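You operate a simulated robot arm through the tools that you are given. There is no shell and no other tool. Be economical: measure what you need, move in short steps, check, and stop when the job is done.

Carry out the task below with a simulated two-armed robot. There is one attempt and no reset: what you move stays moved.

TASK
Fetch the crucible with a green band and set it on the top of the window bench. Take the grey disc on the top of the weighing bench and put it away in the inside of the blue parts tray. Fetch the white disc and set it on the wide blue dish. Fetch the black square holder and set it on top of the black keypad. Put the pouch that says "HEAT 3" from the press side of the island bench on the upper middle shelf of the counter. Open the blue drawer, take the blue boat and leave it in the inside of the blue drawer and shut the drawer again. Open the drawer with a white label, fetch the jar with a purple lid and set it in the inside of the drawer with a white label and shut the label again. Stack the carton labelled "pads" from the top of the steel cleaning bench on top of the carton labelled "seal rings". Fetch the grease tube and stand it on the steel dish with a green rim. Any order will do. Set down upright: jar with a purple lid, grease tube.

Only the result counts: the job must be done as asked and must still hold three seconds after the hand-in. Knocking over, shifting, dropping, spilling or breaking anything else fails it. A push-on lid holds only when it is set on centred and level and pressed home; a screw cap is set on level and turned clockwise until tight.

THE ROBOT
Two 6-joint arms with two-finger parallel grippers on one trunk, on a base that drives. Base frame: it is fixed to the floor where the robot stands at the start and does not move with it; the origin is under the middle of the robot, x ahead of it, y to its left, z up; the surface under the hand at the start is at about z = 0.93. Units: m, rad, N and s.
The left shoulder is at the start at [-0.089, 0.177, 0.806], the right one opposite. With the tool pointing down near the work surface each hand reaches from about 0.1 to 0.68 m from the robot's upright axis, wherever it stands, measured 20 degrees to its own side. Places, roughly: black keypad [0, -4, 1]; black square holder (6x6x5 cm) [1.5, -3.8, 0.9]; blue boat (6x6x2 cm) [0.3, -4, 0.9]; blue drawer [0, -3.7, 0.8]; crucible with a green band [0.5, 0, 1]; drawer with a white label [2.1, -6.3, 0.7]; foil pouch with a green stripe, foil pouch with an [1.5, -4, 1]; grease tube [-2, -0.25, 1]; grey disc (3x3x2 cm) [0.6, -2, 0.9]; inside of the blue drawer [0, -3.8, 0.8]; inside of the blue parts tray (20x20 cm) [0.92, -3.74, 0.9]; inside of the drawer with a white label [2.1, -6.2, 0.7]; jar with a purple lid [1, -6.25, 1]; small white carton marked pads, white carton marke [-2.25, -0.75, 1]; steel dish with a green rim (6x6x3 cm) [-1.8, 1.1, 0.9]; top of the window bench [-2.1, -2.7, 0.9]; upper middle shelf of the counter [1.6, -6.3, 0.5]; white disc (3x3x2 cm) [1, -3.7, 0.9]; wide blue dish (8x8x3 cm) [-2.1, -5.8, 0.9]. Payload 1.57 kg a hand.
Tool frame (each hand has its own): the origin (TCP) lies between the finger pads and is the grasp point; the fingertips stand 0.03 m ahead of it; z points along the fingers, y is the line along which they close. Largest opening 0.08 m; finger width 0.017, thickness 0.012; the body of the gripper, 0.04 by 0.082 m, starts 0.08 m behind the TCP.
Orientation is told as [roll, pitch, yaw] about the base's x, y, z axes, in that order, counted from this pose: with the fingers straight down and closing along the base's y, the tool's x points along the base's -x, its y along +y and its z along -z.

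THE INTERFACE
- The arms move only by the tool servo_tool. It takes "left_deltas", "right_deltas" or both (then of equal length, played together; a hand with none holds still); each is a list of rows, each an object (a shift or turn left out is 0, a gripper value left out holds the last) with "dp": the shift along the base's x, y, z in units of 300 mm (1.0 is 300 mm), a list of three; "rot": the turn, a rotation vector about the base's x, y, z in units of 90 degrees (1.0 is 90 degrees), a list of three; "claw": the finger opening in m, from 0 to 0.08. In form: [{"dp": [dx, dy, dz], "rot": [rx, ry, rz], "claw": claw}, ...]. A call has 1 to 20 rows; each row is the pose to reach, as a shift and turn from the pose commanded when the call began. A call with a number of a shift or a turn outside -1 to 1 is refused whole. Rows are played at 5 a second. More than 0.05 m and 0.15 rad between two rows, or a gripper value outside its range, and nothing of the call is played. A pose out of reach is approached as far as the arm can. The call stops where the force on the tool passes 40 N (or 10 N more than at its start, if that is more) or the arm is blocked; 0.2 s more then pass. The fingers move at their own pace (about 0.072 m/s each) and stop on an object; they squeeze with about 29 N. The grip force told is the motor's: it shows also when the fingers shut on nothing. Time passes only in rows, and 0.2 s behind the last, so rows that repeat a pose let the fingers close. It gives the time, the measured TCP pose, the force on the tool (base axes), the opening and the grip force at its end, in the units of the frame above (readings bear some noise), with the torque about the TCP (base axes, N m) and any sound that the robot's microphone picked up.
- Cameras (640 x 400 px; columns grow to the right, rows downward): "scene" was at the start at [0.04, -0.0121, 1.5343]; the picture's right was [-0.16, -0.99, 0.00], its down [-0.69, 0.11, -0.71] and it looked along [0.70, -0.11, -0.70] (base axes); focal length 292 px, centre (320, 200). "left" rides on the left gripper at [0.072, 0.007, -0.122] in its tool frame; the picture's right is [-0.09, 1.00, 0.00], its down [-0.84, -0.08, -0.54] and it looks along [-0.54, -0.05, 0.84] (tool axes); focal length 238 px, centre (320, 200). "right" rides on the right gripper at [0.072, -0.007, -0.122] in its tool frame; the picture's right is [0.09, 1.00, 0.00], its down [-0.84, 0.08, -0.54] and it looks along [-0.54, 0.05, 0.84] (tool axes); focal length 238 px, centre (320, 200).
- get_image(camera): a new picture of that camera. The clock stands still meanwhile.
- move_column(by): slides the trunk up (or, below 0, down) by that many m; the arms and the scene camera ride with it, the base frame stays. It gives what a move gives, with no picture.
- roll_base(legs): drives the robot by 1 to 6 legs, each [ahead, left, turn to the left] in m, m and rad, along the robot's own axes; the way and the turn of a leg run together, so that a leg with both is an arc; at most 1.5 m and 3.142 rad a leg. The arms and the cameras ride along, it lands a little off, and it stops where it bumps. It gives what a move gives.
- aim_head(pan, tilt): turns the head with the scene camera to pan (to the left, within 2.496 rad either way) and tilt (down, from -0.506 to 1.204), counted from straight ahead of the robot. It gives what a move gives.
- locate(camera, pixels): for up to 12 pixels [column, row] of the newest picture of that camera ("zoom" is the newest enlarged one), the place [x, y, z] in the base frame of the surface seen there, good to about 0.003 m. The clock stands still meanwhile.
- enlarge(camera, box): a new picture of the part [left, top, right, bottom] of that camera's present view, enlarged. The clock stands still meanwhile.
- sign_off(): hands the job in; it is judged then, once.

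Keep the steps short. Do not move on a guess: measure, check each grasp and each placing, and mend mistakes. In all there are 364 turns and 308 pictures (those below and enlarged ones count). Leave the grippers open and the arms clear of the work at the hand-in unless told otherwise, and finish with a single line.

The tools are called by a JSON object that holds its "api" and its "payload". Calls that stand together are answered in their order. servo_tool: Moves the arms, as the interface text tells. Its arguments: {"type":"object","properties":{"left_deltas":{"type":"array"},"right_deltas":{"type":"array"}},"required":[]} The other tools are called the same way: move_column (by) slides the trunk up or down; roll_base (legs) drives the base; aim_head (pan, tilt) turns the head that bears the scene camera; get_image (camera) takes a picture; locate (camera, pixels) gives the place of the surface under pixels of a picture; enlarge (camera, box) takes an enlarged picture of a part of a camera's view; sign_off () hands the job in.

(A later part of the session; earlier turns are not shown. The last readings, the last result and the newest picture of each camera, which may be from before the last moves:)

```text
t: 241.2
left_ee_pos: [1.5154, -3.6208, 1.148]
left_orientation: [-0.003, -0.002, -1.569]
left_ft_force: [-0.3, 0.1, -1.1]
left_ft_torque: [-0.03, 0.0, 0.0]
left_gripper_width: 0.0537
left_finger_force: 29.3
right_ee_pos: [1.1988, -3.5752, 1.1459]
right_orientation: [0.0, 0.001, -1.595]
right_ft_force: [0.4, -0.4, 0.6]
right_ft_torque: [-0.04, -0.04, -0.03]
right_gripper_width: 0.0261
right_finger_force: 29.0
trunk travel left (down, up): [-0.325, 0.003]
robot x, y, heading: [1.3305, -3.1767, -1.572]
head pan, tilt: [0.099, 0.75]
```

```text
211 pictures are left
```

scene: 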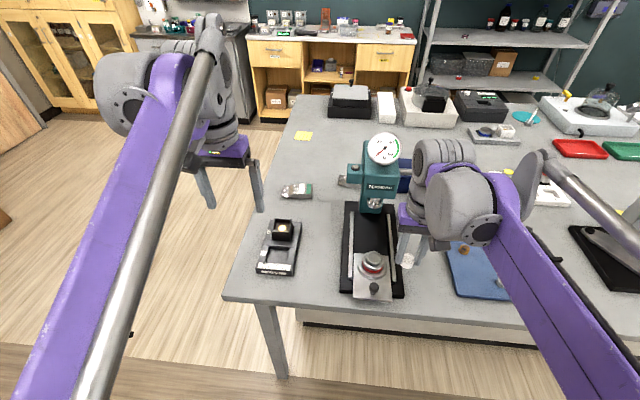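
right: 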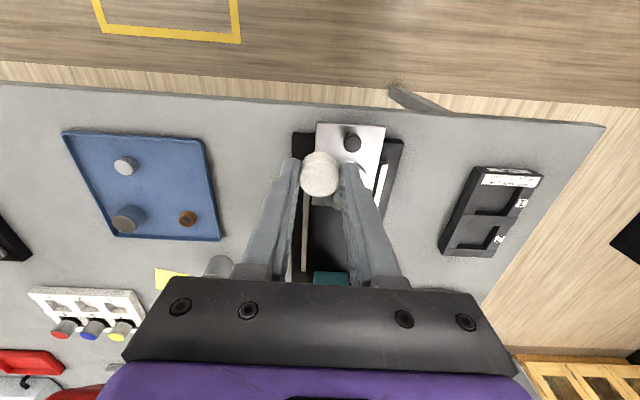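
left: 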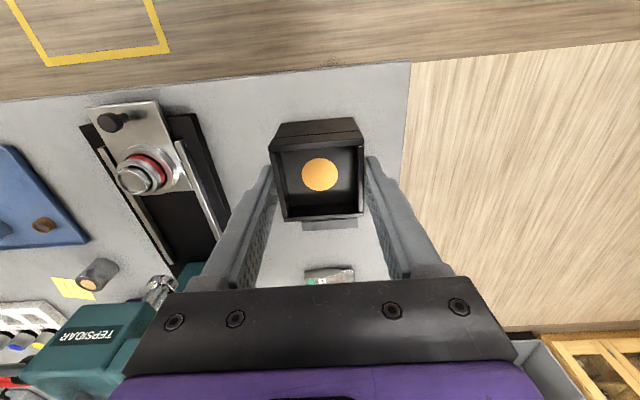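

Both objects are secure. Backing off and strafing right to the keypad/drawer side.

{"api": "roll_base", "payload": {"legs": [[-0.15, 0, 0], [0, -1.45, 0]]}}

{"api": "get_image", "payload": {"camera": "scene"}}

{"api": "get_image", "payload": {"camera": "left"}}

```text
t: 255.1
left_ee_pos: [0.0699, -3.4776, 1.1483]
left_orientation: [-0.003, 0.0, -1.565]
left_ft_force: [0.3, 1.4, -1.0]
left_ft_torque: [-0.01, -0.04, 0.0]
left_gripper_width: 0.0537
left_finger_force: 29.4
right_ee_pos: [-0.2468, -3.4308, 1.1458]
right_orientation: [0.0, 0.003, -1.593]
right_ft_force: [-0.2, -0.5, -0.8]
right_ft_torque: [0.03, 0.0, 0.0]
right_gripper_width: 0.0255
right_finger_force: 28.9
trunk travel left (down, up): [-0.325, 0.003]
robot x, y, heading: [-0.1186, -3.0306, -1.568]
head pan, tilt: [0.099, 0.75]
```

```text
210 pictures are left
```

scene: 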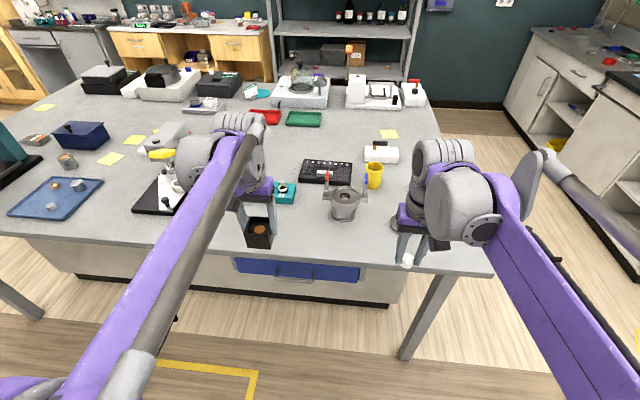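

```text
209 pictures are left
```

left: 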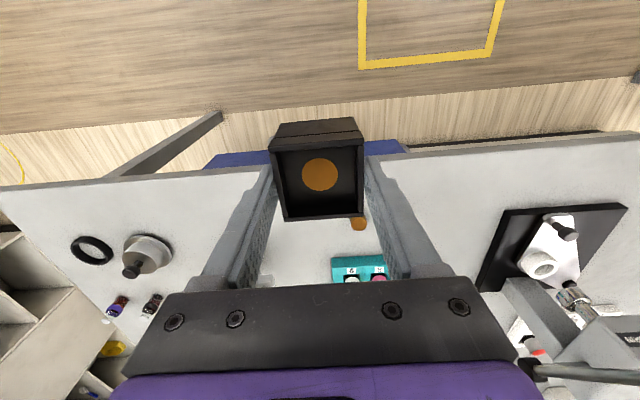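

{"api": "enlarge", "payload": {"camera": "scene", "box": [230, 130, 430, 260]}}

{"api": "locate", "payload": {"camera": "zoom", "pixels": [[225, 95], [390, 100], [225, 162], [385, 170], [300, 120], [310, 145], [355, 165], [375, 230], [190, 190], [465, 140]]}}

```text
3.08 times, centred on (330, 195) of scene
```

zoom: 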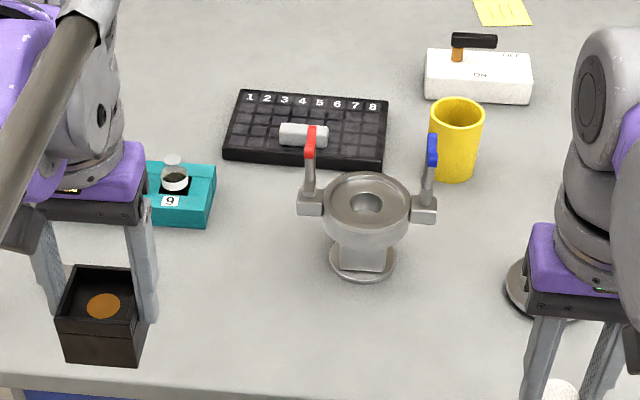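

```text
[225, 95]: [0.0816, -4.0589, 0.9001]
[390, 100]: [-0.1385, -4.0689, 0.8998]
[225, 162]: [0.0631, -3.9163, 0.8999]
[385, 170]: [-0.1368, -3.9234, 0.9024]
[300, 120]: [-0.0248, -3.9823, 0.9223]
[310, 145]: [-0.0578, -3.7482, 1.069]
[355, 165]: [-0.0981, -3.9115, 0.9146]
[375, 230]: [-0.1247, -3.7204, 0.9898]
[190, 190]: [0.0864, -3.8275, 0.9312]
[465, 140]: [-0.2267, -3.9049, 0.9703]
```

A black 1–8 grid pad lies at about (-0.03, -3.98) with a small grey block on it. I'll zoom in to confirm it is the keypad and find free surface.

{"api": "enlarge", "payload": {"camera": "scene", "box": [290, 150, 365, 195]}}

{"api": "locate", "payload": {"camera": "zoom", "pixels": [[140, 90], [500, 105], [100, 250], [520, 290], [150, 200], [450, 180], [330, 180], [330, 215], [280, 190], [390, 200], [420, 250], [540, 120]]}}

```text
8.53 times, centred on (328, 172) of scene
```

zoom: 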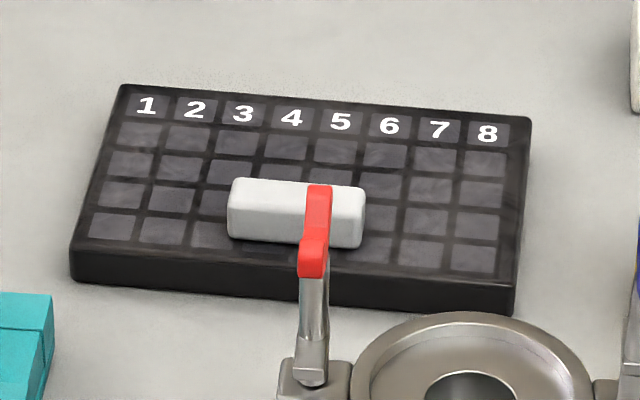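

```text
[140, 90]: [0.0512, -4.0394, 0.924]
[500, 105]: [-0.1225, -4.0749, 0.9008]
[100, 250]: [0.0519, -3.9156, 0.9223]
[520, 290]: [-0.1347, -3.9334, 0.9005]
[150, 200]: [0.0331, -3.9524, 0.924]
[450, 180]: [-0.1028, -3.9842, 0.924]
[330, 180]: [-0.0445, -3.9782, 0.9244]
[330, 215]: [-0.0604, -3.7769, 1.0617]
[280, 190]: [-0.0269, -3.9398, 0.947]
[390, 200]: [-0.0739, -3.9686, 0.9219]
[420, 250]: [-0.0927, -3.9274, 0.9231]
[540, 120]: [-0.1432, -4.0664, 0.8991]
```

It is the keypad (x -0.125…0.06, y -4.045…-3.91, top z 0.924), and a free area at the rear-left is centred on (0.028, -3.985). I'll check the drawer front and bench edge before going closer.

{"api": "locate", "payload": {"camera": "scene", "pixels": [[330, 250], [300, 268], [295, 277], [345, 270], [370, 280], [328, 182], [365, 182], [404, 262]]}}

```text
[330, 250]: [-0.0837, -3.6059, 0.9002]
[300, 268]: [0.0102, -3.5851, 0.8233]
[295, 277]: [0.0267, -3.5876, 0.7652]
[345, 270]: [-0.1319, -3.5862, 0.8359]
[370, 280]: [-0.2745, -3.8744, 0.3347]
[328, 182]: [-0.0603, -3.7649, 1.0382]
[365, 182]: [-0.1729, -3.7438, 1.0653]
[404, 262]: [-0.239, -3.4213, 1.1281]
```

Drive forward 0.27 m.

{"api": "roll_base", "payload": {"legs": [[0.27, 0, 0]]}}

{"api": "get_image", "payload": {"camera": "scene"}}

```text
t: 257.0
left_ee_pos: [0.0683, -3.7478, 1.1484]
left_orientation: [-0.002, 0.001, -1.57]
left_ft_force: [0.2, -0.1, -1.1]
left_ft_torque: [0.0, 0.0, 0.02]
left_gripper_width: 0.0537
left_finger_force: 29.1
right_ee_pos: [-0.2488, -3.701, 1.1453]
right_orientation: [0.0, 0.003, -1.599]
right_ft_force: [0.2, -0.1, 0.4]
right_ft_torque: [-0.01, 0.02, -0.05]
right_gripper_width: 0.0257
right_finger_force: 29.1
trunk travel left (down, up): [-0.325, 0.003]
robot x, y, heading: [-0.1163, -3.297, -1.571]
head pan, tilt: [0.099, 0.75]
```

```text
206 pictures are left
```

scene: 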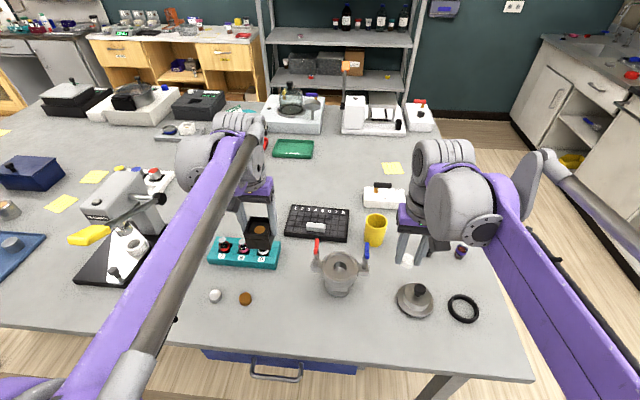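

Moving the holder over the keypad's rear-left, staying above z 1.04.

{"api": "servo_tool", "payload": {"left_deltas": [{"dp": [-0.03, -0.13, 0]}, {"dp": [-0.06, -0.26, 0]}, {"dp": [-0.09, -0.39, -0.05]}, {"dp": [-0.11, -0.52, -0.12]}, {"dp": [-0.13, -0.64, -0.2]}, {"dp": [-0.134, -0.74, -0.28]}, {"dp": [-0.134, -0.79, -0.36]}, {"dp": [-0.134, -0.79, -0.36]}]}}

{"api": "get_image", "payload": {"camera": "left"}}

{"api": "enlarge", "payload": {"camera": "scene", "box": [230, 150, 390, 260]}}

```text
t: 258.8
left_ee_pos: [0.0284, -3.9839, 1.0395]
left_orientation: [-0.002, 0.0, -1.572]
left_ft_force: [0.9, 0.5, -1.4]
left_ft_torque: [0.01, 0.0, 0.01]
left_gripper_width: 0.0536
left_finger_force: 29.4
right_ee_pos: [-0.2481, -3.6998, 1.1449]
right_orientation: [0.001, 0.002, -1.599]
right_ft_force: [0.2, -0.8, 0.4]
right_ft_torque: [0.01, 0.02, 0.0]
right_gripper_width: 0.0256
right_finger_force: 29.3
trunk travel left (down, up): [-0.325, 0.003]
robot x, y, heading: [-0.1155, -3.2942, -1.57]
head pan, tilt: [0.099, 0.75]
```

```text
205 pictures are left
```

left: 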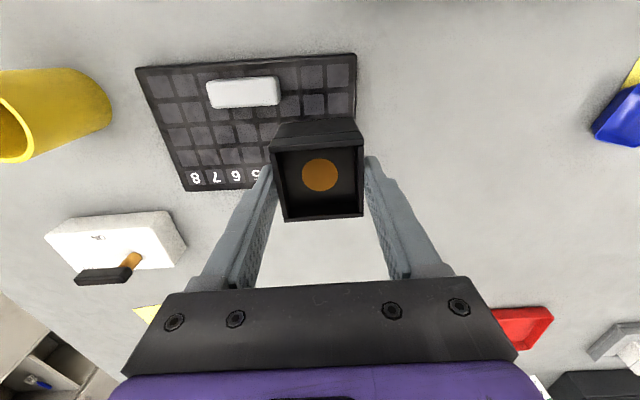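

```text
3.64 times, centred on (310, 205) of scene
```

zoom: 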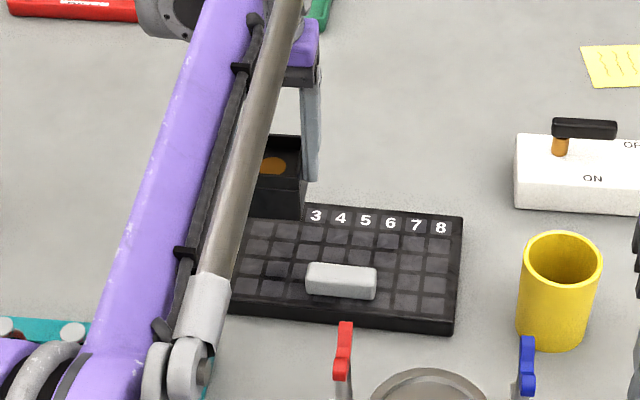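

{"api": "locate", "payload": {"camera": "left", "pixels": [[352, 62], [352, 112], [280, 92], [275, 103], [210, 105], [262, 165], [185, 182]]}}

```text
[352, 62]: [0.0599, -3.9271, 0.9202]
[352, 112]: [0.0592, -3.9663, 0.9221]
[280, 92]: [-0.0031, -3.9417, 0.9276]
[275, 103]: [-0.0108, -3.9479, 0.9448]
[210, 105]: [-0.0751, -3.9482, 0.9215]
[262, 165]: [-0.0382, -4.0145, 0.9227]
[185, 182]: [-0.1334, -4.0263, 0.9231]
```

The spot is fully on the keypad and clear of the block. Lowering to just above contact.

{"api": "servo_tool", "payload": {"left_deltas": [{"dp": [0, 0.003, -0.1]}, {"dp": [0, 0.003, -0.17]}, {"dp": [0, 0.003, -0.19]}, {"dp": [0, 0.003, -0.195]}, {"dp": [0, 0.003, -0.199]}, {"dp": [0, 0.003, -0.203]}]}}

```text
t: 260.2
left_ee_pos: [0.0284, -3.9856, 0.9788]
left_orientation: [-0.002, 0.001, -1.573]
left_ft_force: [-0.3, 0.2, -1.1]
left_ft_torque: [0.0, 0.0, 0.04]
left_gripper_width: 0.0538
left_finger_force: 28.8
right_ee_pos: [-0.2494, -3.7008, 1.1449]
right_orientation: [-0.001, 0.002, -1.598]
right_ft_force: [0.2, -0.2, 0.0]
right_ft_torque: [0.0, -0.01, 0.0]
right_gripper_width: 0.0258
right_finger_force: 29.2
trunk travel left (down, up): [-0.325, 0.003]
robot x, y, heading: [-0.1165, -3.2946, -1.57]
head pan, tilt: [0.099, 0.75]
```

{"api": "servo_tool", "payload": {"left_deltas": [{"dp": [0, 0, -0.004]}, {"dp": [0, 0, -0.008]}, {"dp": [0, 0, -0.012]}]}}

{"api": "get_image", "payload": {"camera": "left"}}

```text
t: 261.0
left_ee_pos: [0.0277, -3.9849, 0.9756]
left_orientation: [-0.001, -0.001, -1.573]
left_ft_force: [0.3, -3.9, 11.7]
left_ft_torque: [0.04, -0.1, -0.02]
left_gripper_width: 0.0536
left_finger_force: 28.8
right_ee_pos: [-0.2492, -3.6996, 1.1458]
right_orientation: [0.0, 0.002, -1.6]
right_ft_force: [-0.6, 0.1, -0.6]
right_ft_torque: [0.03, 0.0, 0.01]
right_gripper_width: 0.0257
right_finger_force: 29.0
trunk travel left (down, up): [-0.325, 0.003]
robot x, y, heading: [-0.1173, -3.3013, -1.574]
head pan, tilt: [0.099, 0.75]
```

```text
203 pictures are left
```

left: 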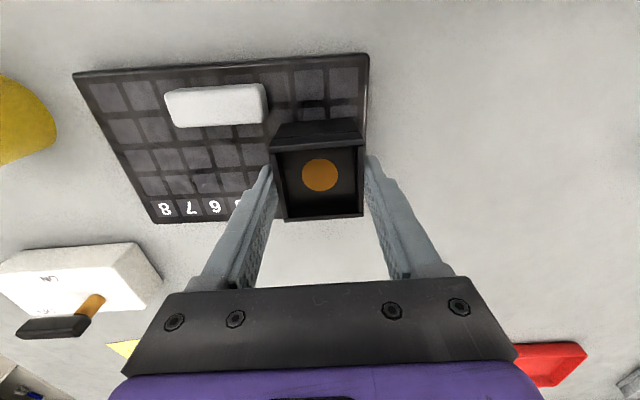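

Contact on the keypad (11.7 N). Releasing and lifting.

{"api": "servo_tool", "payload": {"left_deltas": [{"dp": [0, 0, 0.002], "claw": 0.068}, {"dp": [0, 0, 0.002]}, {"dp": [0, 0, 0.03]}, {"dp": [0, 0, 0.15]}, {"dp": [0, 0.05, 0.28]}, {"dp": [0, 0.15, 0.38]}, {"dp": [0.05, 0.28, 0.46]}, {"dp": [0.1, 0.42, 0.52]}, {"dp": [0.13, 0.56, 0.56]}, {"dp": [0.15, 0.7, 0.58]}]}}

{"api": "get_image", "payload": {"camera": "scene"}}

{"api": "get_image", "payload": {"camera": "left"}}

```text
t: 263.2
left_ee_pos: [0.0719, -3.7709, 1.1484]
left_orientation: [-0.003, -0.001, -1.573]
left_ft_force: [0.0, 0.3, -0.8]
left_ft_torque: [-0.02, 0.0, 0.03]
left_gripper_width: 0.0678
left_finger_force: 0.1
right_ee_pos: [-0.2475, -3.6989, 1.1452]
right_orientation: [-0.001, 0.0, -1.598]
right_ft_force: [0.8, 0.4, -0.2]
right_ft_torque: [-0.02, 0.0, 0.03]
right_gripper_width: 0.0262
right_finger_force: 28.7
trunk travel left (down, up): [-0.325, 0.003]
robot x, y, heading: [-0.1131, -3.2956, -1.577]
head pan, tilt: [0.099, 0.75]
```

```text
202 pictures are left
```

scene: 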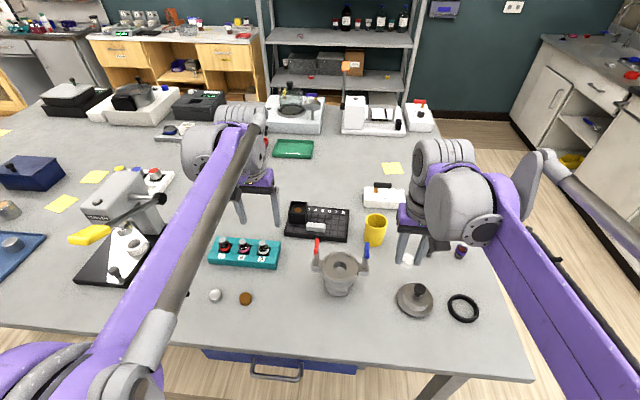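

```text
201 pictures are left
```

left: 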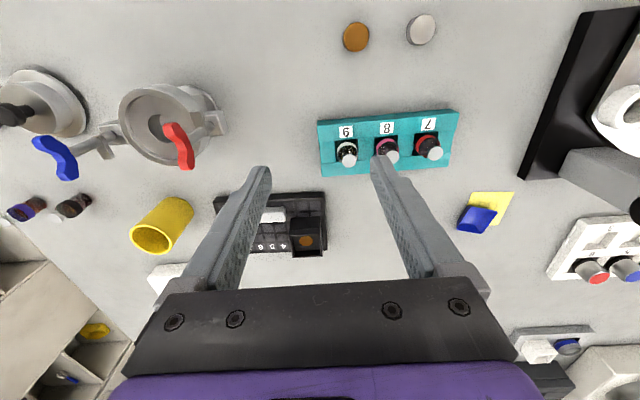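

The holder is on the keypad with the block untouched. Next is the blue drawer: I'll back up 0.3 m and look at its handle.

{"api": "roll_base", "payload": {"legs": [[-0.35, 0, 0]]}}

{"api": "aim_head", "payload": {"pan": 0.1, "tilt": 0.95}}

{"api": "get_image", "payload": {"camera": "scene"}}

{"api": "get_image", "payload": {"camera": "left"}}

```text
t: 265.5
left_ee_pos: [0.0736, -3.426, 1.1487]
left_orientation: [-0.004, -0.001, -1.573]
left_ft_force: [-0.5, -0.6, -0.5]
left_ft_torque: [-0.04, -0.02, 0.02]
left_gripper_width: 0.0678
left_finger_force: 0.1
right_ee_pos: [-0.2479, -3.3525, 1.1454]
right_orientation: [0.001, 0.002, -1.599]
right_ft_force: [-0.6, 0.2, 0.0]
right_ft_torque: [0.01, -0.02, -0.01]
right_gripper_width: 0.0257
right_finger_force: 28.9
trunk travel left (down, up): [-0.325, 0.003]
robot x, y, heading: [-0.1167, -2.9483, -1.569]
head pan, tilt: [0.099, 0.75]
```

```text
t: 266.2
left_ee_pos: [0.0735, -3.425, 1.1478]
left_orientation: [-0.001, -0.001, -1.572]
left_ft_force: [0.6, -0.1, 0.3]
left_ft_torque: [-0.02, -0.05, 0.02]
left_gripper_width: 0.0682
left_finger_force: 0.1
right_ee_pos: [-0.2475, -3.3518, 1.145]
right_orientation: [0.0, 0.002, -1.598]
right_ft_force: [0.3, -0.3, 0.2]
right_ft_torque: [-0.06, -0.02, -0.02]
right_gripper_width: 0.0256
right_finger_force: 29.0
trunk travel left (down, up): [-0.325, 0.003]
robot x, y, heading: [-0.1144, -2.9506, -1.571]
head pan, tilt: [0.099, 0.949]
```

```text
200 pictures are left
```

scene: 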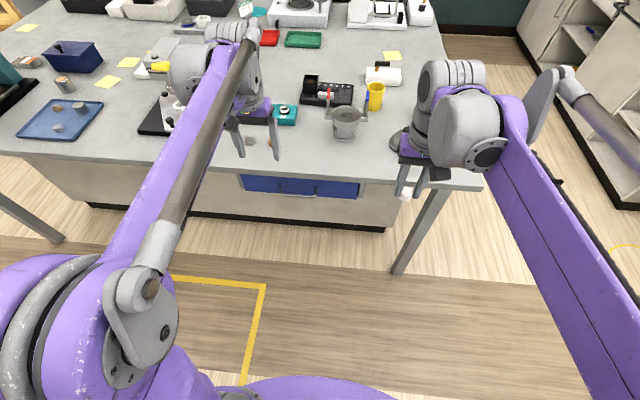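

```text
199 pictures are left
```

left: 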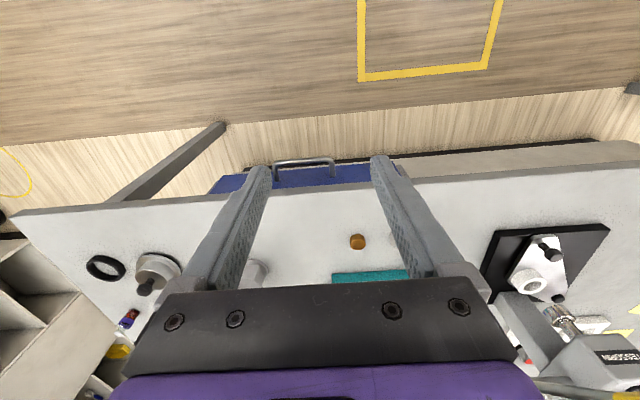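

{"api": "enlarge", "payload": {"camera": "left", "box": [200, 140, 380, 210]}}

{"api": "locate", "payload": {"camera": "zoom", "pixels": [[370, 136], [300, 142], [450, 132], [275, 170], [480, 165], [370, 165], [370, 190], [560, 190], [80, 205], [370, 215]]}}

{"api": "enlarge", "payload": {"camera": "scene", "box": [220, 160, 380, 220]}}

{"api": "locate", "payload": {"camera": "zoom", "pixels": [[260, 140], [370, 150], [300, 143], [270, 178], [340, 185], [300, 110], [100, 165], [540, 195]]}}

```text
3.56 times, centred on (290, 175) of left
```

zoom: 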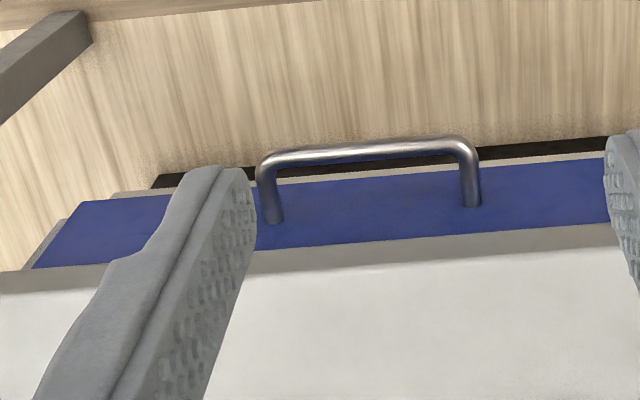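

```text
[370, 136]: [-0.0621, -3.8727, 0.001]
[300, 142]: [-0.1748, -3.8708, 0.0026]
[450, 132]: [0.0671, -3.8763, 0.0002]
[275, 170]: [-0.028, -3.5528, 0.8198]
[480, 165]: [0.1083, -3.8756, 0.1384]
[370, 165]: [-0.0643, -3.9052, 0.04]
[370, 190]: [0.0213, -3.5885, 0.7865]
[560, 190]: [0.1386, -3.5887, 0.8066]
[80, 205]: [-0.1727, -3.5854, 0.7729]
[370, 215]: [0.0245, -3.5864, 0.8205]
```

```text
4.00 times, centred on (300, 190) of scene
```

zoom: 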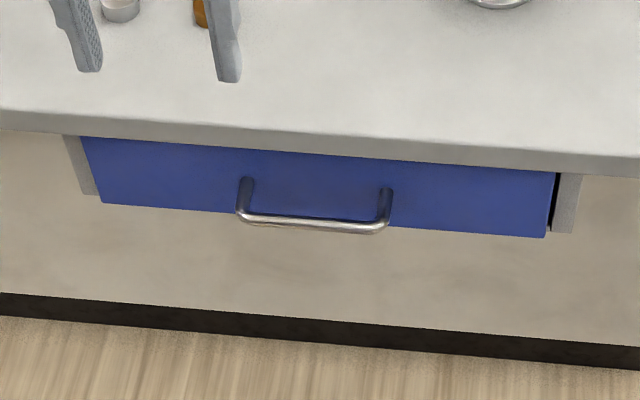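

```text
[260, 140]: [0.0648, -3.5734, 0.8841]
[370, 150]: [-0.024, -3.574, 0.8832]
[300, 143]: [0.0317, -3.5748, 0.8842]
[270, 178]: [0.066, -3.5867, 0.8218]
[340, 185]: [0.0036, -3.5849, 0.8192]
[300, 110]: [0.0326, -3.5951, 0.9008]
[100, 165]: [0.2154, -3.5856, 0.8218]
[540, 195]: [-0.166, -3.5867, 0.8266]
```

Measuring the handle's bar precisely.

{"api": "enlarge", "payload": {"camera": "scene", "box": [270, 195, 330, 225]}}

{"api": "locate", "payload": {"camera": "zoom", "pixels": [[130, 200], [220, 208], [300, 213], [380, 222], [110, 150], [460, 170], [250, 150], [105, 185], [465, 215]]}}

```text
10.67 times, centred on (300, 210) of scene
```

zoom: 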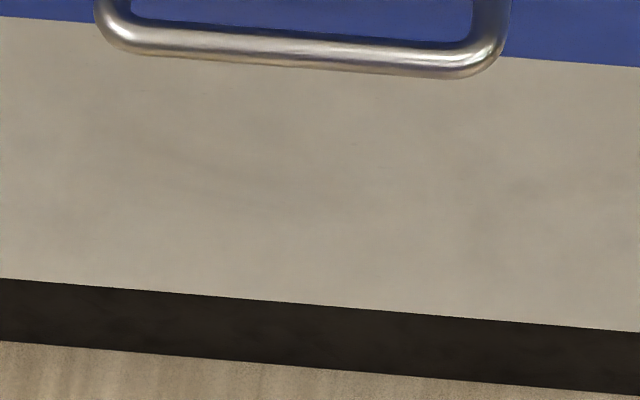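

```text
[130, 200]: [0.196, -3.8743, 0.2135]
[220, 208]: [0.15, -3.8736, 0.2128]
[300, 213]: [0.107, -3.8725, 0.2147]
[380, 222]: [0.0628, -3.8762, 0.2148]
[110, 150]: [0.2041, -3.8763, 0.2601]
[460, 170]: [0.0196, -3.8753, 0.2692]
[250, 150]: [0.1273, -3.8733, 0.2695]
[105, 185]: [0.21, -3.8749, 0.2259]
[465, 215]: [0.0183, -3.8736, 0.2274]
```

{"api": "locate", "payload": {"camera": "zoom", "pixels": [[150, 38], [200, 44], [300, 53], [400, 62], [460, 66], [110, 15], [490, 30], [300, 45], [300, 60]]}}

```text
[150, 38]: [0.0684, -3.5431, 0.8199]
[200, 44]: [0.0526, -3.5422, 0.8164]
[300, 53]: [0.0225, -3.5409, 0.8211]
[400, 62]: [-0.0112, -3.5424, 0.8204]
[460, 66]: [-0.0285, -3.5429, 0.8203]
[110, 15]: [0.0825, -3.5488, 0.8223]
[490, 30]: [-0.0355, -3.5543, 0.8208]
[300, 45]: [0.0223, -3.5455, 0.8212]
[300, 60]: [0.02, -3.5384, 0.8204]
```

Handle bar: z≈0.817, y≈-3.544, x -0.03…0.08, with 3.8 cm free behind it. I'll turn the left hand 90° so it closes along y, and bring it above the bar.

{"api": "servo_tool", "payload": {"left_deltas": [{"dp": [-0.015, -0.036, -0.04], "rot": [0, 0, 0.091], "claw": 0.024}, {"dp": [-0.03, -0.072, -0.09], "rot": [0, 0, 0.182]}, {"dp": [-0.045, -0.108, -0.13], "rot": [0, 0, 0.273]}, {"dp": [-0.06, -0.144, -0.18], "rot": [0, 0, 0.364]}, {"dp": [-0.075, -0.18, -0.22], "rot": [0, 0, 0.455]}, {"dp": [-0.09, -0.216, -0.27], "rot": [0, 0, 0.546]}, {"dp": [-0.105, -0.252, -0.31], "rot": [0, 0, 0.637]}, {"dp": [-0.12, -0.288, -0.36], "rot": [0, 0, 0.728]}, {"dp": [-0.135, -0.324, -0.4], "rot": [0, 0, 0.819]}, {"dp": [-0.15, -0.36, -0.45], "rot": [0, 0, 0.91]}, {"dp": [-0.165, -0.397, -0.49], "rot": [0, 0, 1.0]}, {"dp": [-0.165, -0.397, -0.49], "rot": [0, 0, 1.0]}]}}

{"api": "get_image", "payload": {"camera": "left"}}

{"api": "get_image", "payload": {"camera": "scene"}}

```text
t: 268.8
left_ee_pos: [0.0235, -3.5435, 1.0011]
left_orientation: [-0.002, 0.002, 0.0]
left_ft_force: [1.0, 0.4, 0.4]
left_ft_torque: [0.01, 0.0, 0.01]
left_gripper_width: 0.024
left_finger_force: 0.1
right_ee_pos: [-0.2487, -3.3513, 1.1466]
right_orientation: [-0.001, 0.001, -1.599]
right_ft_force: [0.7, 0.4, -0.7]
right_ft_torque: [0.01, -0.02, -0.01]
right_gripper_width: 0.0258
right_finger_force: 28.5
trunk travel left (down, up): [-0.325, 0.003]
robot x, y, heading: [-0.1159, -2.9549, -1.575]
head pan, tilt: [0.099, 0.949]
```

```text
195 pictures are left
```

left: 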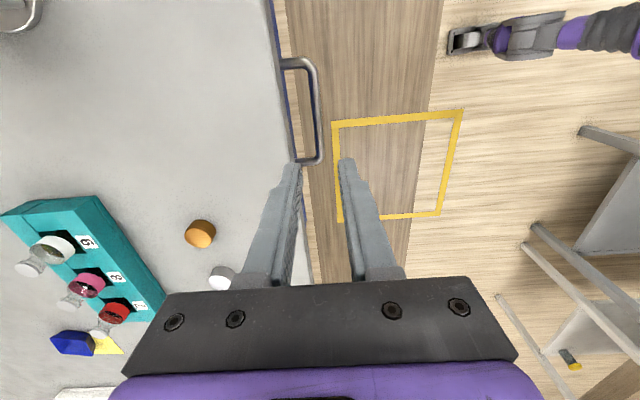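

```text
194 pictures are left
```

scene: 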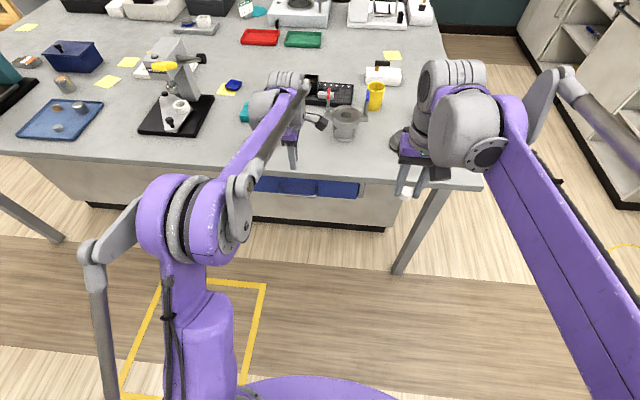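

{"api": "locate", "payload": {"camera": "left", "pixels": [[316, 100], [317, 120], [318, 140], [288, 120], [312, 120], [321, 140]]}}

```text
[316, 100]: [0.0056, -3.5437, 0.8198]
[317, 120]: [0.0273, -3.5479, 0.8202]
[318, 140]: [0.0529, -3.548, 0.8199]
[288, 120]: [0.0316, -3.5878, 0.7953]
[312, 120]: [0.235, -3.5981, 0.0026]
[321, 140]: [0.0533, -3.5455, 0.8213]
```

Bar at y≈-3.545. Descending to z 0.836 and closing on it.

{"api": "servo_tool", "payload": {"left_deltas": [{"dp": [0, -0.005, -0.15]}, {"dp": [0, -0.005, -0.3]}, {"dp": [0, -0.005, -0.42]}, {"dp": [0, -0.005, -0.5]}, {"dp": [0, -0.005, -0.55]}, {"dp": [0, -0.005, -0.55], "claw": 0}, {"dp": [0, -0.005, -0.55]}, {"dp": [0, -0.005, -0.55]}]}}

{"api": "get_image", "payload": {"camera": "left"}}

```text
t: 270.6
left_ee_pos: [0.0245, -3.5435, 0.835]
left_orientation: [-0.003, 0.0, 0.0]
left_ft_force: [0.2, 0.3, -0.7]
left_ft_torque: [0.02, 0.05, 0.41]
left_gripper_width: 0.0119
left_finger_force: 29.1
right_ee_pos: [-0.2482, -3.3518, 1.1458]
right_orientation: [-0.001, 0.002, -1.597]
right_ft_force: [0.0, -0.5, -0.8]
right_ft_torque: [-0.03, 0.04, -0.03]
right_gripper_width: 0.0258
right_finger_force: 28.9
trunk travel left (down, up): [-0.325, 0.003]
robot x, y, heading: [-0.1159, -2.9488, -1.571]
head pan, tilt: [0.099, 0.949]
```

```text
193 pictures are left
```

left: 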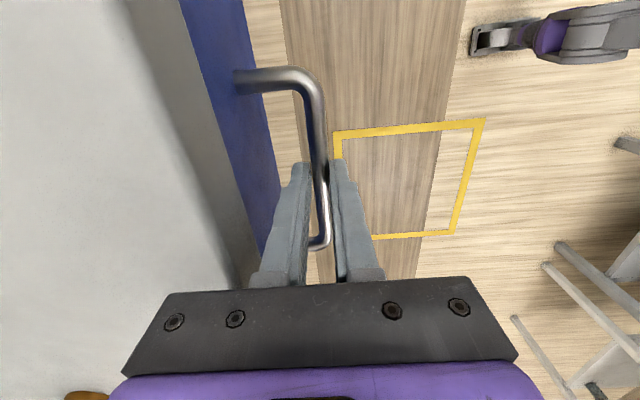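

The bar is held (0.012). Pulling the drawer out slowly, 0.2 m.

{"api": "servo_tool", "payload": {"left_deltas": [{"dp": [0, 0.05, 0]}, {"dp": [0, 0.12, 0]}, {"dp": [0, 0.2, 0]}, {"dp": [0, 0.28, 0]}, {"dp": [0, 0.36, 0]}, {"dp": [0, 0.44, 0]}, {"dp": [0, 0.52, 0]}, {"dp": [0, 0.6, 0]}, {"dp": [0, 0.67, 0]}, {"dp": [0, 0.67, 0]}]}}

{"api": "get_image", "payload": {"camera": "scene"}}

```text
t: 272.8
left_ee_pos: [0.0242, -3.3435, 0.8346]
left_orientation: [0.0, -0.001, 0.0]
left_ft_force: [6.4, 2.1, -8.6]
left_ft_torque: [0.04, 0.06, 0.38]
left_gripper_width: 0.0119
left_finger_force: 29.4
right_ee_pos: [-0.2473, -3.3532, 1.1457]
right_orientation: [0.0, 0.001, -1.6]
right_ft_force: [0.3, -0.1, 0.2]
right_ft_torque: [-0.01, 0.02, 0.01]
right_gripper_width: 0.0257
right_finger_force: 29.0
trunk travel left (down, up): [-0.325, 0.003]
robot x, y, heading: [-0.1121, -2.9503, -1.569]
head pan, tilt: [0.099, 0.949]
```

```text
192 pictures are left
```

scene: 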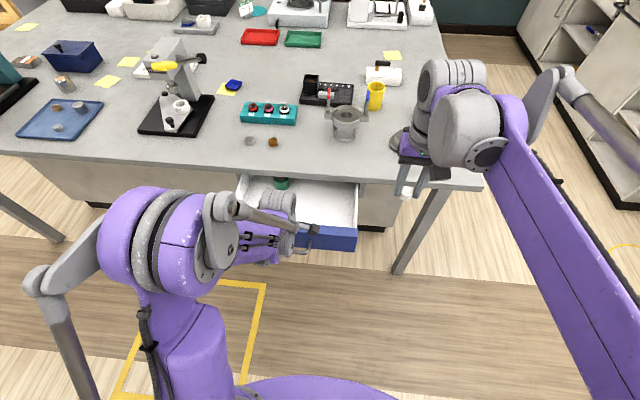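

The drawer is open 0.2 m. I'll release the handle, rise, and look inside.

{"api": "servo_tool", "payload": {"left_deltas": [{"dp": [0, 0, 0], "claw": 0.035}, {"dp": [0, 0, 0]}, {"dp": [0, 0, 0.1]}, {"dp": [0, 0, 0.25]}, {"dp": [0, 0, 0.4]}, {"dp": [0, 0, 0.55]}, {"dp": [0, 0, 0.7]}, {"dp": [0, 0, 0.85]}, {"dp": [0, 0, 1.0]}]}}

{"api": "get_image", "payload": {"camera": "left"}}

{"api": "get_image", "payload": {"camera": "scene"}}

```text
t: 274.8
left_ee_pos: [0.0232, -3.3456, 1.1349]
left_orientation: [-0.002, -0.001, -0.002]
left_ft_force: [-0.2, -0.9, 0.0]
left_ft_torque: [0.0, 0.0, 0.0]
left_gripper_width: 0.0353
left_finger_force: 0.0
right_ee_pos: [-0.2489, -3.351, 1.1462]
right_orientation: [0.0, 0.001, -1.599]
right_ft_force: [0.0, 0.2, 0.1]
right_ft_torque: [0.01, 0.0, 0.03]
right_gripper_width: 0.0259
right_finger_force: 28.8
trunk travel left (down, up): [-0.325, 0.003]
robot x, y, heading: [-0.1145, -2.9497, -1.572]
head pan, tilt: [0.099, 0.949]
```

```text
191 pictures are left
```

left: 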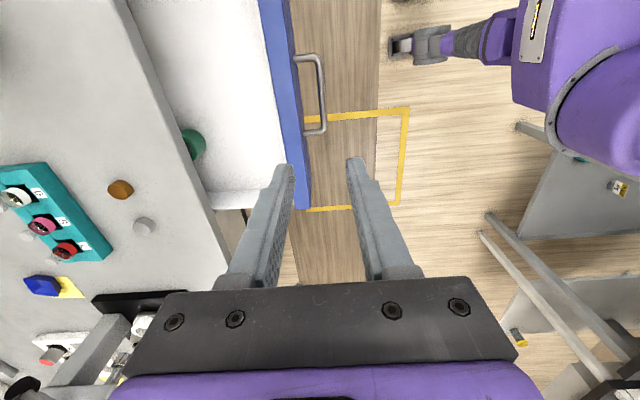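

```text
190 pictures are left
```

scene: 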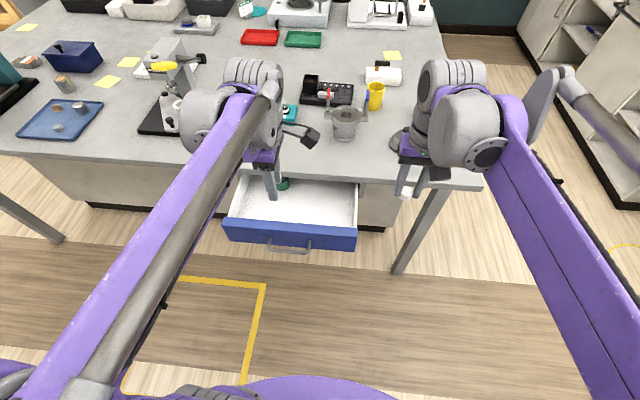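

{"api": "locate", "payload": {"camera": "left", "pixels": [[192, 143], [230, 70], [230, 130], [270, 60], [215, 195], [180, 60], [297, 60], [45, 288], [300, 180]]}}

{"api": "locate", "payload": {"camera": "scene", "pixels": [[320, 205], [340, 215], [355, 182], [240, 190], [232, 210], [354, 225], [290, 250], [300, 195]]}}

{"api": "enlarge", "payload": {"camera": "left", "box": [0, 250, 110, 320]}}

```text
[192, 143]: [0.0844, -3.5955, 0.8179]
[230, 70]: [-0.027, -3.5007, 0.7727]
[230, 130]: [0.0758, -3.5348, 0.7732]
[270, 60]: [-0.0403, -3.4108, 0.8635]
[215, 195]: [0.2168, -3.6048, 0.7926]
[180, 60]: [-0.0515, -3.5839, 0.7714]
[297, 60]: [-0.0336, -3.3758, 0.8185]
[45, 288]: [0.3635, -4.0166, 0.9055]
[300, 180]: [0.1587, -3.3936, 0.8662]
```

```text
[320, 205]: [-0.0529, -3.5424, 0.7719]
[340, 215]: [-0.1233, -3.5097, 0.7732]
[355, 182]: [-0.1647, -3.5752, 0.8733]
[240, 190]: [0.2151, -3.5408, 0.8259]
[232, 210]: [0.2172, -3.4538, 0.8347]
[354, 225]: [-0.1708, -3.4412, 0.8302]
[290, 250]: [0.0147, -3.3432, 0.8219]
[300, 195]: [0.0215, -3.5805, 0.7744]
```

```text
5.71 times, centred on (55, 285) of left
```

zoom: 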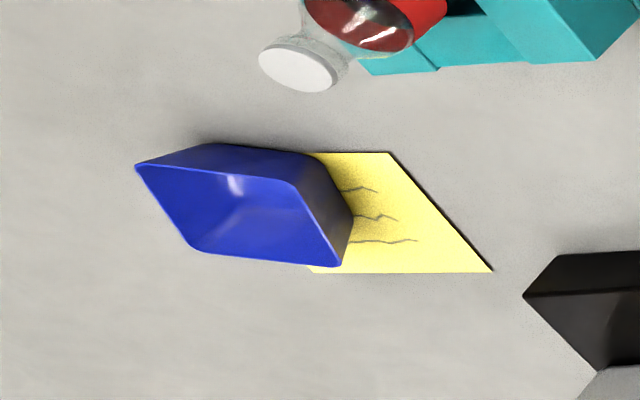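

The drawer is empty up front (floor z≈0.773) with a green item near the back; the boat is an empty blue weigh boat at about (0.35, -4.01). First I'll turn the left hand back and deliver the white disc to the sink side.

{"api": "servo_tool", "payload": {"left_deltas": [{"rot": [0, 0, -0.091]}, {"rot": [0, 0, -0.182]}, {"rot": [0, 0, -0.273]}, {"dp": [0.02, 0, 0], "rot": [0, 0, -0.364]}, {"dp": [0.04, 0, 0.02], "rot": [0, 0, -0.455]}, {"dp": [0.06, 0, 0.04], "rot": [0, 0, -0.546]}, {"dp": [0.09, 0, 0.06], "rot": [0, 0, -0.637]}, {"dp": [0.12, 0, 0.08], "rot": [0, 0, -0.728]}, {"dp": [0.15, 0, 0.1], "rot": [0, 0, -0.819]}, {"dp": [0.18, 0, 0.1], "rot": [0, 0, -0.91]}, {"dp": [0.2, 0, 0.1], "rot": [0, 0, -1.0], "claw": 0.08}]}}

{"api": "roll_base", "payload": {"legs": [[-0.1, 0, 0], [0, -1.0, 0]]}}

{"api": "aim_head", "payload": {"pan": -0.4, "tilt": 0.45}}

{"api": "get_image", "payload": {"camera": "scene"}}

```text
t: 277.2
left_ee_pos: [0.0834, -3.3445, 1.1658]
left_orientation: [-0.002, 0.0, -1.574]
left_ft_force: [0.8, 0.6, -0.7]
left_ft_torque: [0.0, 0.0, -0.01]
left_gripper_width: 0.0803
left_finger_force: 0.0
right_ee_pos: [-0.2477, -3.3522, 1.1454]
right_orientation: [-0.001, 0.001, -1.6]
right_ft_force: [-0.2, 0.4, -0.1]
right_ft_torque: [0.0, 0.0, 0.02]
right_gripper_width: 0.0258
right_finger_force: 29.5
trunk travel left (down, up): [-0.325, 0.003]
robot x, y, heading: [-0.1158, -2.9509, -1.573]
head pan, tilt: [0.099, 0.949]
```

```text
t: 287.1
left_ee_pos: [-0.9301, -3.2424, 1.1659]
left_orientation: [-0.001, 0.001, -1.576]
left_ft_force: [-0.7, -0.1, -0.1]
left_ft_torque: [-0.02, 0.0, 0.01]
left_gripper_width: 0.0796
left_finger_force: 0.1
right_ee_pos: [-1.2624, -3.2486, 1.1449]
right_orientation: [0.0, 0.003, -1.6]
right_ft_force: [0.9, 0.2, -0.5]
right_ft_torque: [-0.01, 0.05, 0.0]
right_gripper_width: 0.026
right_finger_force: 28.8
trunk travel left (down, up): [-0.325, 0.003]
robot x, y, heading: [-1.1277, -2.847, -1.577]
head pan, tilt: [0.099, 0.949]
```

```text
t: 288.1
left_ee_pos: [-0.9304, -3.2423, 1.1666]
left_orientation: [-0.001, -0.001, -1.576]
left_ft_force: [0.1, -1.4, -0.4]
left_ft_torque: [0.0, -0.05, -0.04]
left_gripper_width: 0.08
left_finger_force: 0.1
right_ee_pos: [-1.2631, -3.2476, 1.1454]
right_orientation: [0.0, 0.001, -1.602]
right_ft_force: [0.1, -0.2, 0.1]
right_ft_torque: [-0.04, -0.01, -0.01]
right_gripper_width: 0.026
right_finger_force: 28.7
trunk travel left (down, up): [-0.325, 0.003]
robot x, y, heading: [-1.1242, -2.8469, -1.579]
head pan, tilt: [-0.4, 0.45]
```

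```text
188 pictures are left
```

scene: 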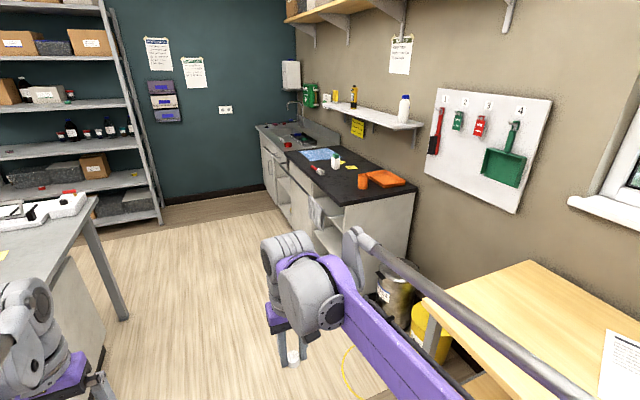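

The sink counter is ahead on the right. Measuring its front edge for a safe path.

{"api": "locate", "payload": {"camera": "scene", "pixels": [[310, 190], [285, 150], [345, 205], [255, 127], [300, 155], [190, 200]]}}

{"api": "enlarge", "payload": {"camera": "scene", "box": [240, 90, 420, 210]}}

```text
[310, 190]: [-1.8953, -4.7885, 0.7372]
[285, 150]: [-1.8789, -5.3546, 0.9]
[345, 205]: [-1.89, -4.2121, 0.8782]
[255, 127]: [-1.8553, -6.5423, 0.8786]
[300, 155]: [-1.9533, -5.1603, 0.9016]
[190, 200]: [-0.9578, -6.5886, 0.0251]
```

```text
3.33 times, centred on (330, 150) of scene
```

zoom: 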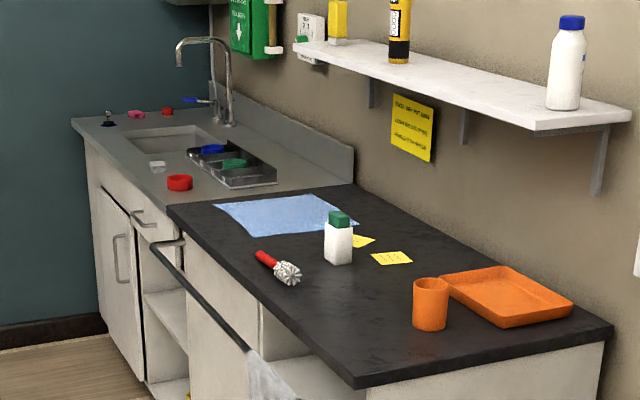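

Counter front is at x≈-1.87. I'll drive down the aisle to y≈-5.7 and turn to face the sink.

{"api": "roll_base", "payload": {"legs": [[1.45, 0, 0], [1.35, 0, 0], [0, 0, -1.563]]}}

{"api": "aim_head", "payload": {"pan": 0, "tilt": 0.65}}

{"api": "get_image", "payload": {"camera": "scene"}}

```text
t: 305.4
left_ee_pos: [-1.5427, -5.8359, 1.1656]
left_orientation: [-0.001, 0.0, -3.129]
left_ft_force: [0.7, -0.1, -0.6]
left_ft_torque: [0.02, 0.0, -0.02]
left_gripper_width: 0.0801
left_finger_force: 0.0
right_ee_pos: [-1.5533, -5.5048, 1.1456]
right_orientation: [0.0, 0.001, 3.129]
right_ft_force: [0.1, -0.5, -1.1]
right_ft_torque: [-0.01, -0.05, -0.02]
right_gripper_width: 0.0259
right_finger_force: 28.9
trunk travel left (down, up): [-0.325, 0.003]
robot x, y, heading: [-1.1521, -5.6284, -3.124]
head pan, tilt: [-0.4, 0.45]
```

```text
t: 306.2
left_ee_pos: [-1.5421, -5.8341, 1.1655]
left_orientation: [-0.002, 0.0, -3.131]
left_ft_force: [-1.3, 0.4, -0.5]
left_ft_torque: [0.0, -0.04, -0.04]
left_gripper_width: 0.08
left_finger_force: 0.0
right_ee_pos: [-1.5544, -5.5051, 1.1469]
right_orientation: [-0.002, 0.002, 3.127]
right_ft_force: [0.7, 1.3, -0.5]
right_ft_torque: [0.0, -0.01, 0.0]
right_gripper_width: 0.0261
right_finger_force: 28.7
trunk travel left (down, up): [-0.325, 0.003]
robot x, y, heading: [-1.147, -5.6302, -3.125]
head pan, tilt: [0.0, 0.649]
```

```text
186 pictures are left
```

scene: 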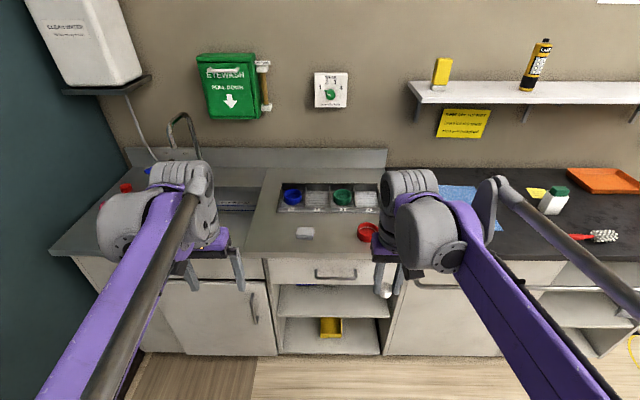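

{"api": "enlarge", "payload": {"camera": "scene", "box": [265, 165, 395, 250]}}

{"api": "locate", "payload": {"camera": "zoom", "pixels": [[137, 132], [90, 132], [184, 132], [137, 108], [137, 160], [137, 140], [60, 195], [235, 180], [375, 130], [375, 160], [515, 310], [300, 385]]}}

{"api": "enlarge", "payload": {"camera": "scene", "box": [425, 100, 505, 145]}}

```text
4.71 times, centred on (330, 208) of scene
```

zoom: 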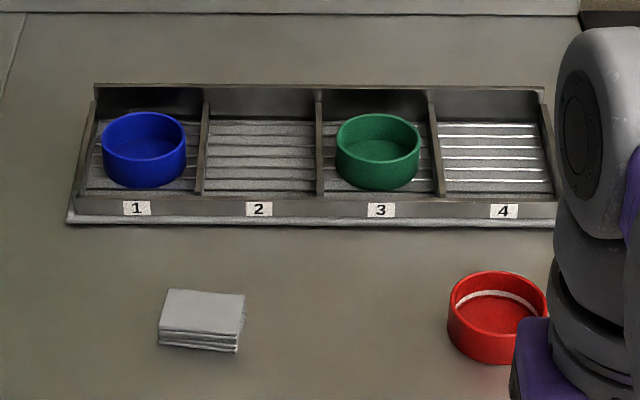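

```text
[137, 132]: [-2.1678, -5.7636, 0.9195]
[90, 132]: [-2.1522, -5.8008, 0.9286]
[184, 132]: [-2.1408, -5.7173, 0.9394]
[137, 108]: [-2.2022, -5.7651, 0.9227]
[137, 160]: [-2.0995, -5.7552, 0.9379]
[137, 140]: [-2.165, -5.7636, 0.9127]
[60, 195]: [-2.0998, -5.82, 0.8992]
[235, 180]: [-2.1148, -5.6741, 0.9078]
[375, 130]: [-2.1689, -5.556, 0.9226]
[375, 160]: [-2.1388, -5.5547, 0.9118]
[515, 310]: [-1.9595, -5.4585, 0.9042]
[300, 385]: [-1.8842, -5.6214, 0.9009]
```

```text
8.00 times, centred on (465, 122) of scene
```

zoom: 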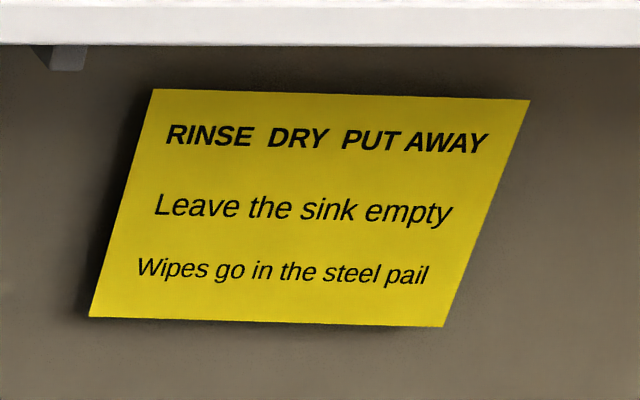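

The wide blue dish is in slot 1, centre about (-2.142, -5.759), rim z 0.939, floor ≈0.912. Driving in and to the left.

{"api": "roll_base", "payload": {"legs": [[0.15, 0.25, -0.017], [0.25, 0, 0]]}}

{"api": "get_image", "payload": {"camera": "right"}}

{"api": "get_image", "payload": {"camera": "scene"}}

```text
t: 310.5
left_ee_pos: [-1.9423, -6.0796, 1.166]
left_orientation: [0.0, 0.0, 3.141]
left_ft_force: [0.4, -0.4, 0.2]
left_ft_torque: [0.02, 0.0, 0.0]
left_gripper_width: 0.0798
left_finger_force: 0.0
right_ee_pos: [-1.949, -5.7489, 1.145]
right_orientation: [0.001, 0.001, 3.114]
right_ft_force: [0.2, -0.2, -0.7]
right_ft_torque: [-0.02, 0.0, -0.02]
right_gripper_width: 0.0259
right_finger_force: 28.4
trunk travel left (down, up): [-0.325, 0.003]
robot x, y, heading: [-1.5462, -5.8814, 3.139]
head pan, tilt: [0.0, 0.649]
```

```text
183 pictures are left
```

right: 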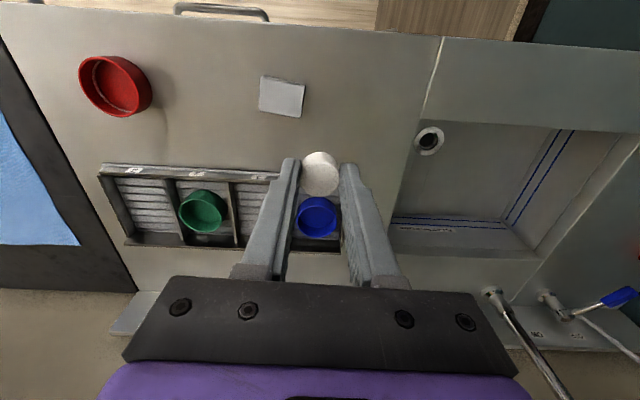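

```text
182 pictures are left
```

scene: 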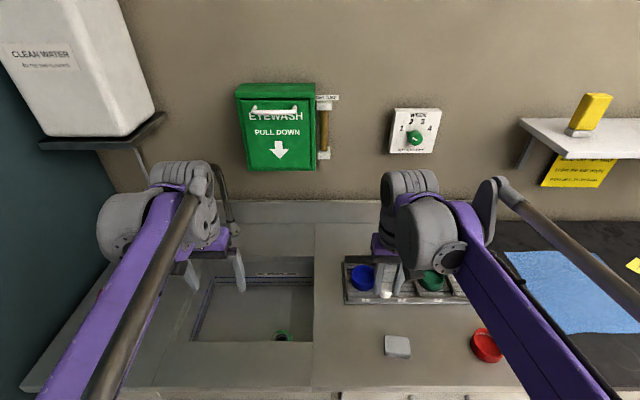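

{"api": "locate", "payload": {"camera": "right", "pixels": [[299, 217], [335, 215], [317, 199], [317, 234], [317, 218], [312, 226], [330, 222]]}}

{"api": "locate", "payload": {"camera": "scene", "pixels": [[362, 279], [362, 290], [350, 275], [374, 275], [362, 264], [390, 263]]}}

```text
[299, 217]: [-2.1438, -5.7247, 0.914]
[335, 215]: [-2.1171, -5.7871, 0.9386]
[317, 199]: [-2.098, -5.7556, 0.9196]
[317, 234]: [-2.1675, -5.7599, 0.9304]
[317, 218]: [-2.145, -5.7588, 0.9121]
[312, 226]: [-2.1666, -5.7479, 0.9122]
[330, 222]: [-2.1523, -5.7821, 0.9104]
```

```text
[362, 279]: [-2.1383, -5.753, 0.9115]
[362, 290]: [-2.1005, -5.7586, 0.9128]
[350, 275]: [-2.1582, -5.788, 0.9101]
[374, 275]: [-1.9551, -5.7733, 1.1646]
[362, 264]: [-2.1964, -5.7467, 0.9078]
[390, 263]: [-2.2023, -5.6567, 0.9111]
```

Dish centre (-2.138, -5.757), floor z 0.911. Moving over and lowering.

{"api": "servo_tool", "payload": {"right_deltas": [{"dp": [-0.14, -0.01, 0]}, {"dp": [-0.28, -0.02, 0]}, {"dp": [-0.42, -0.025, 0]}, {"dp": [-0.56, -0.027, -0.05]}, {"dp": [-0.63, -0.027, -0.15]}, {"dp": [-0.63, -0.027, -0.3]}, {"dp": [-0.63, -0.027, -0.45]}, {"dp": [-0.63, -0.027, -0.57]}, {"dp": [-0.63, -0.027, -0.63]}, {"dp": [-0.63, -0.027, -0.65]}]}}

{"api": "get_image", "payload": {"camera": "right"}}

```text
t: 312.7
left_ee_pos: [-1.944, -6.0796, 1.1657]
left_orientation: [-0.001, 0.0, 3.14]
left_ft_force: [-1.1, -0.3, -0.5]
left_ft_torque: [0.03, -0.03, 0.01]
left_gripper_width: 0.0802
left_finger_force: 0.0
right_ee_pos: [-2.1406, -5.7572, 0.9492]
right_orientation: [0.0, 0.002, 3.114]
right_ft_force: [-1.2, 0.4, 0.1]
right_ft_torque: [0.01, 0.03, -0.01]
right_gripper_width: 0.0258
right_finger_force: 29.0
trunk travel left (down, up): [-0.325, 0.003]
robot x, y, heading: [-1.5474, -5.8793, 3.137]
head pan, tilt: [0.0, 0.649]
```

```text
181 pictures are left
```

right: 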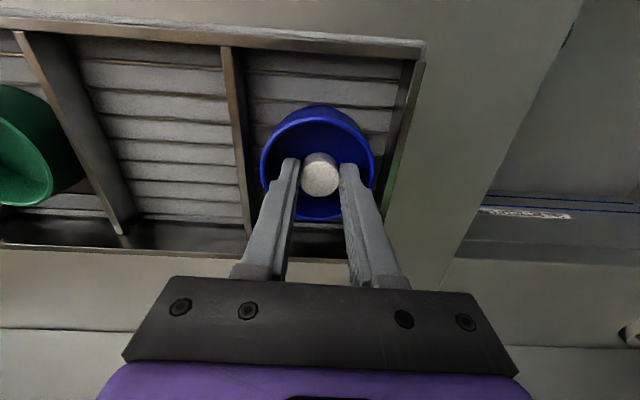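

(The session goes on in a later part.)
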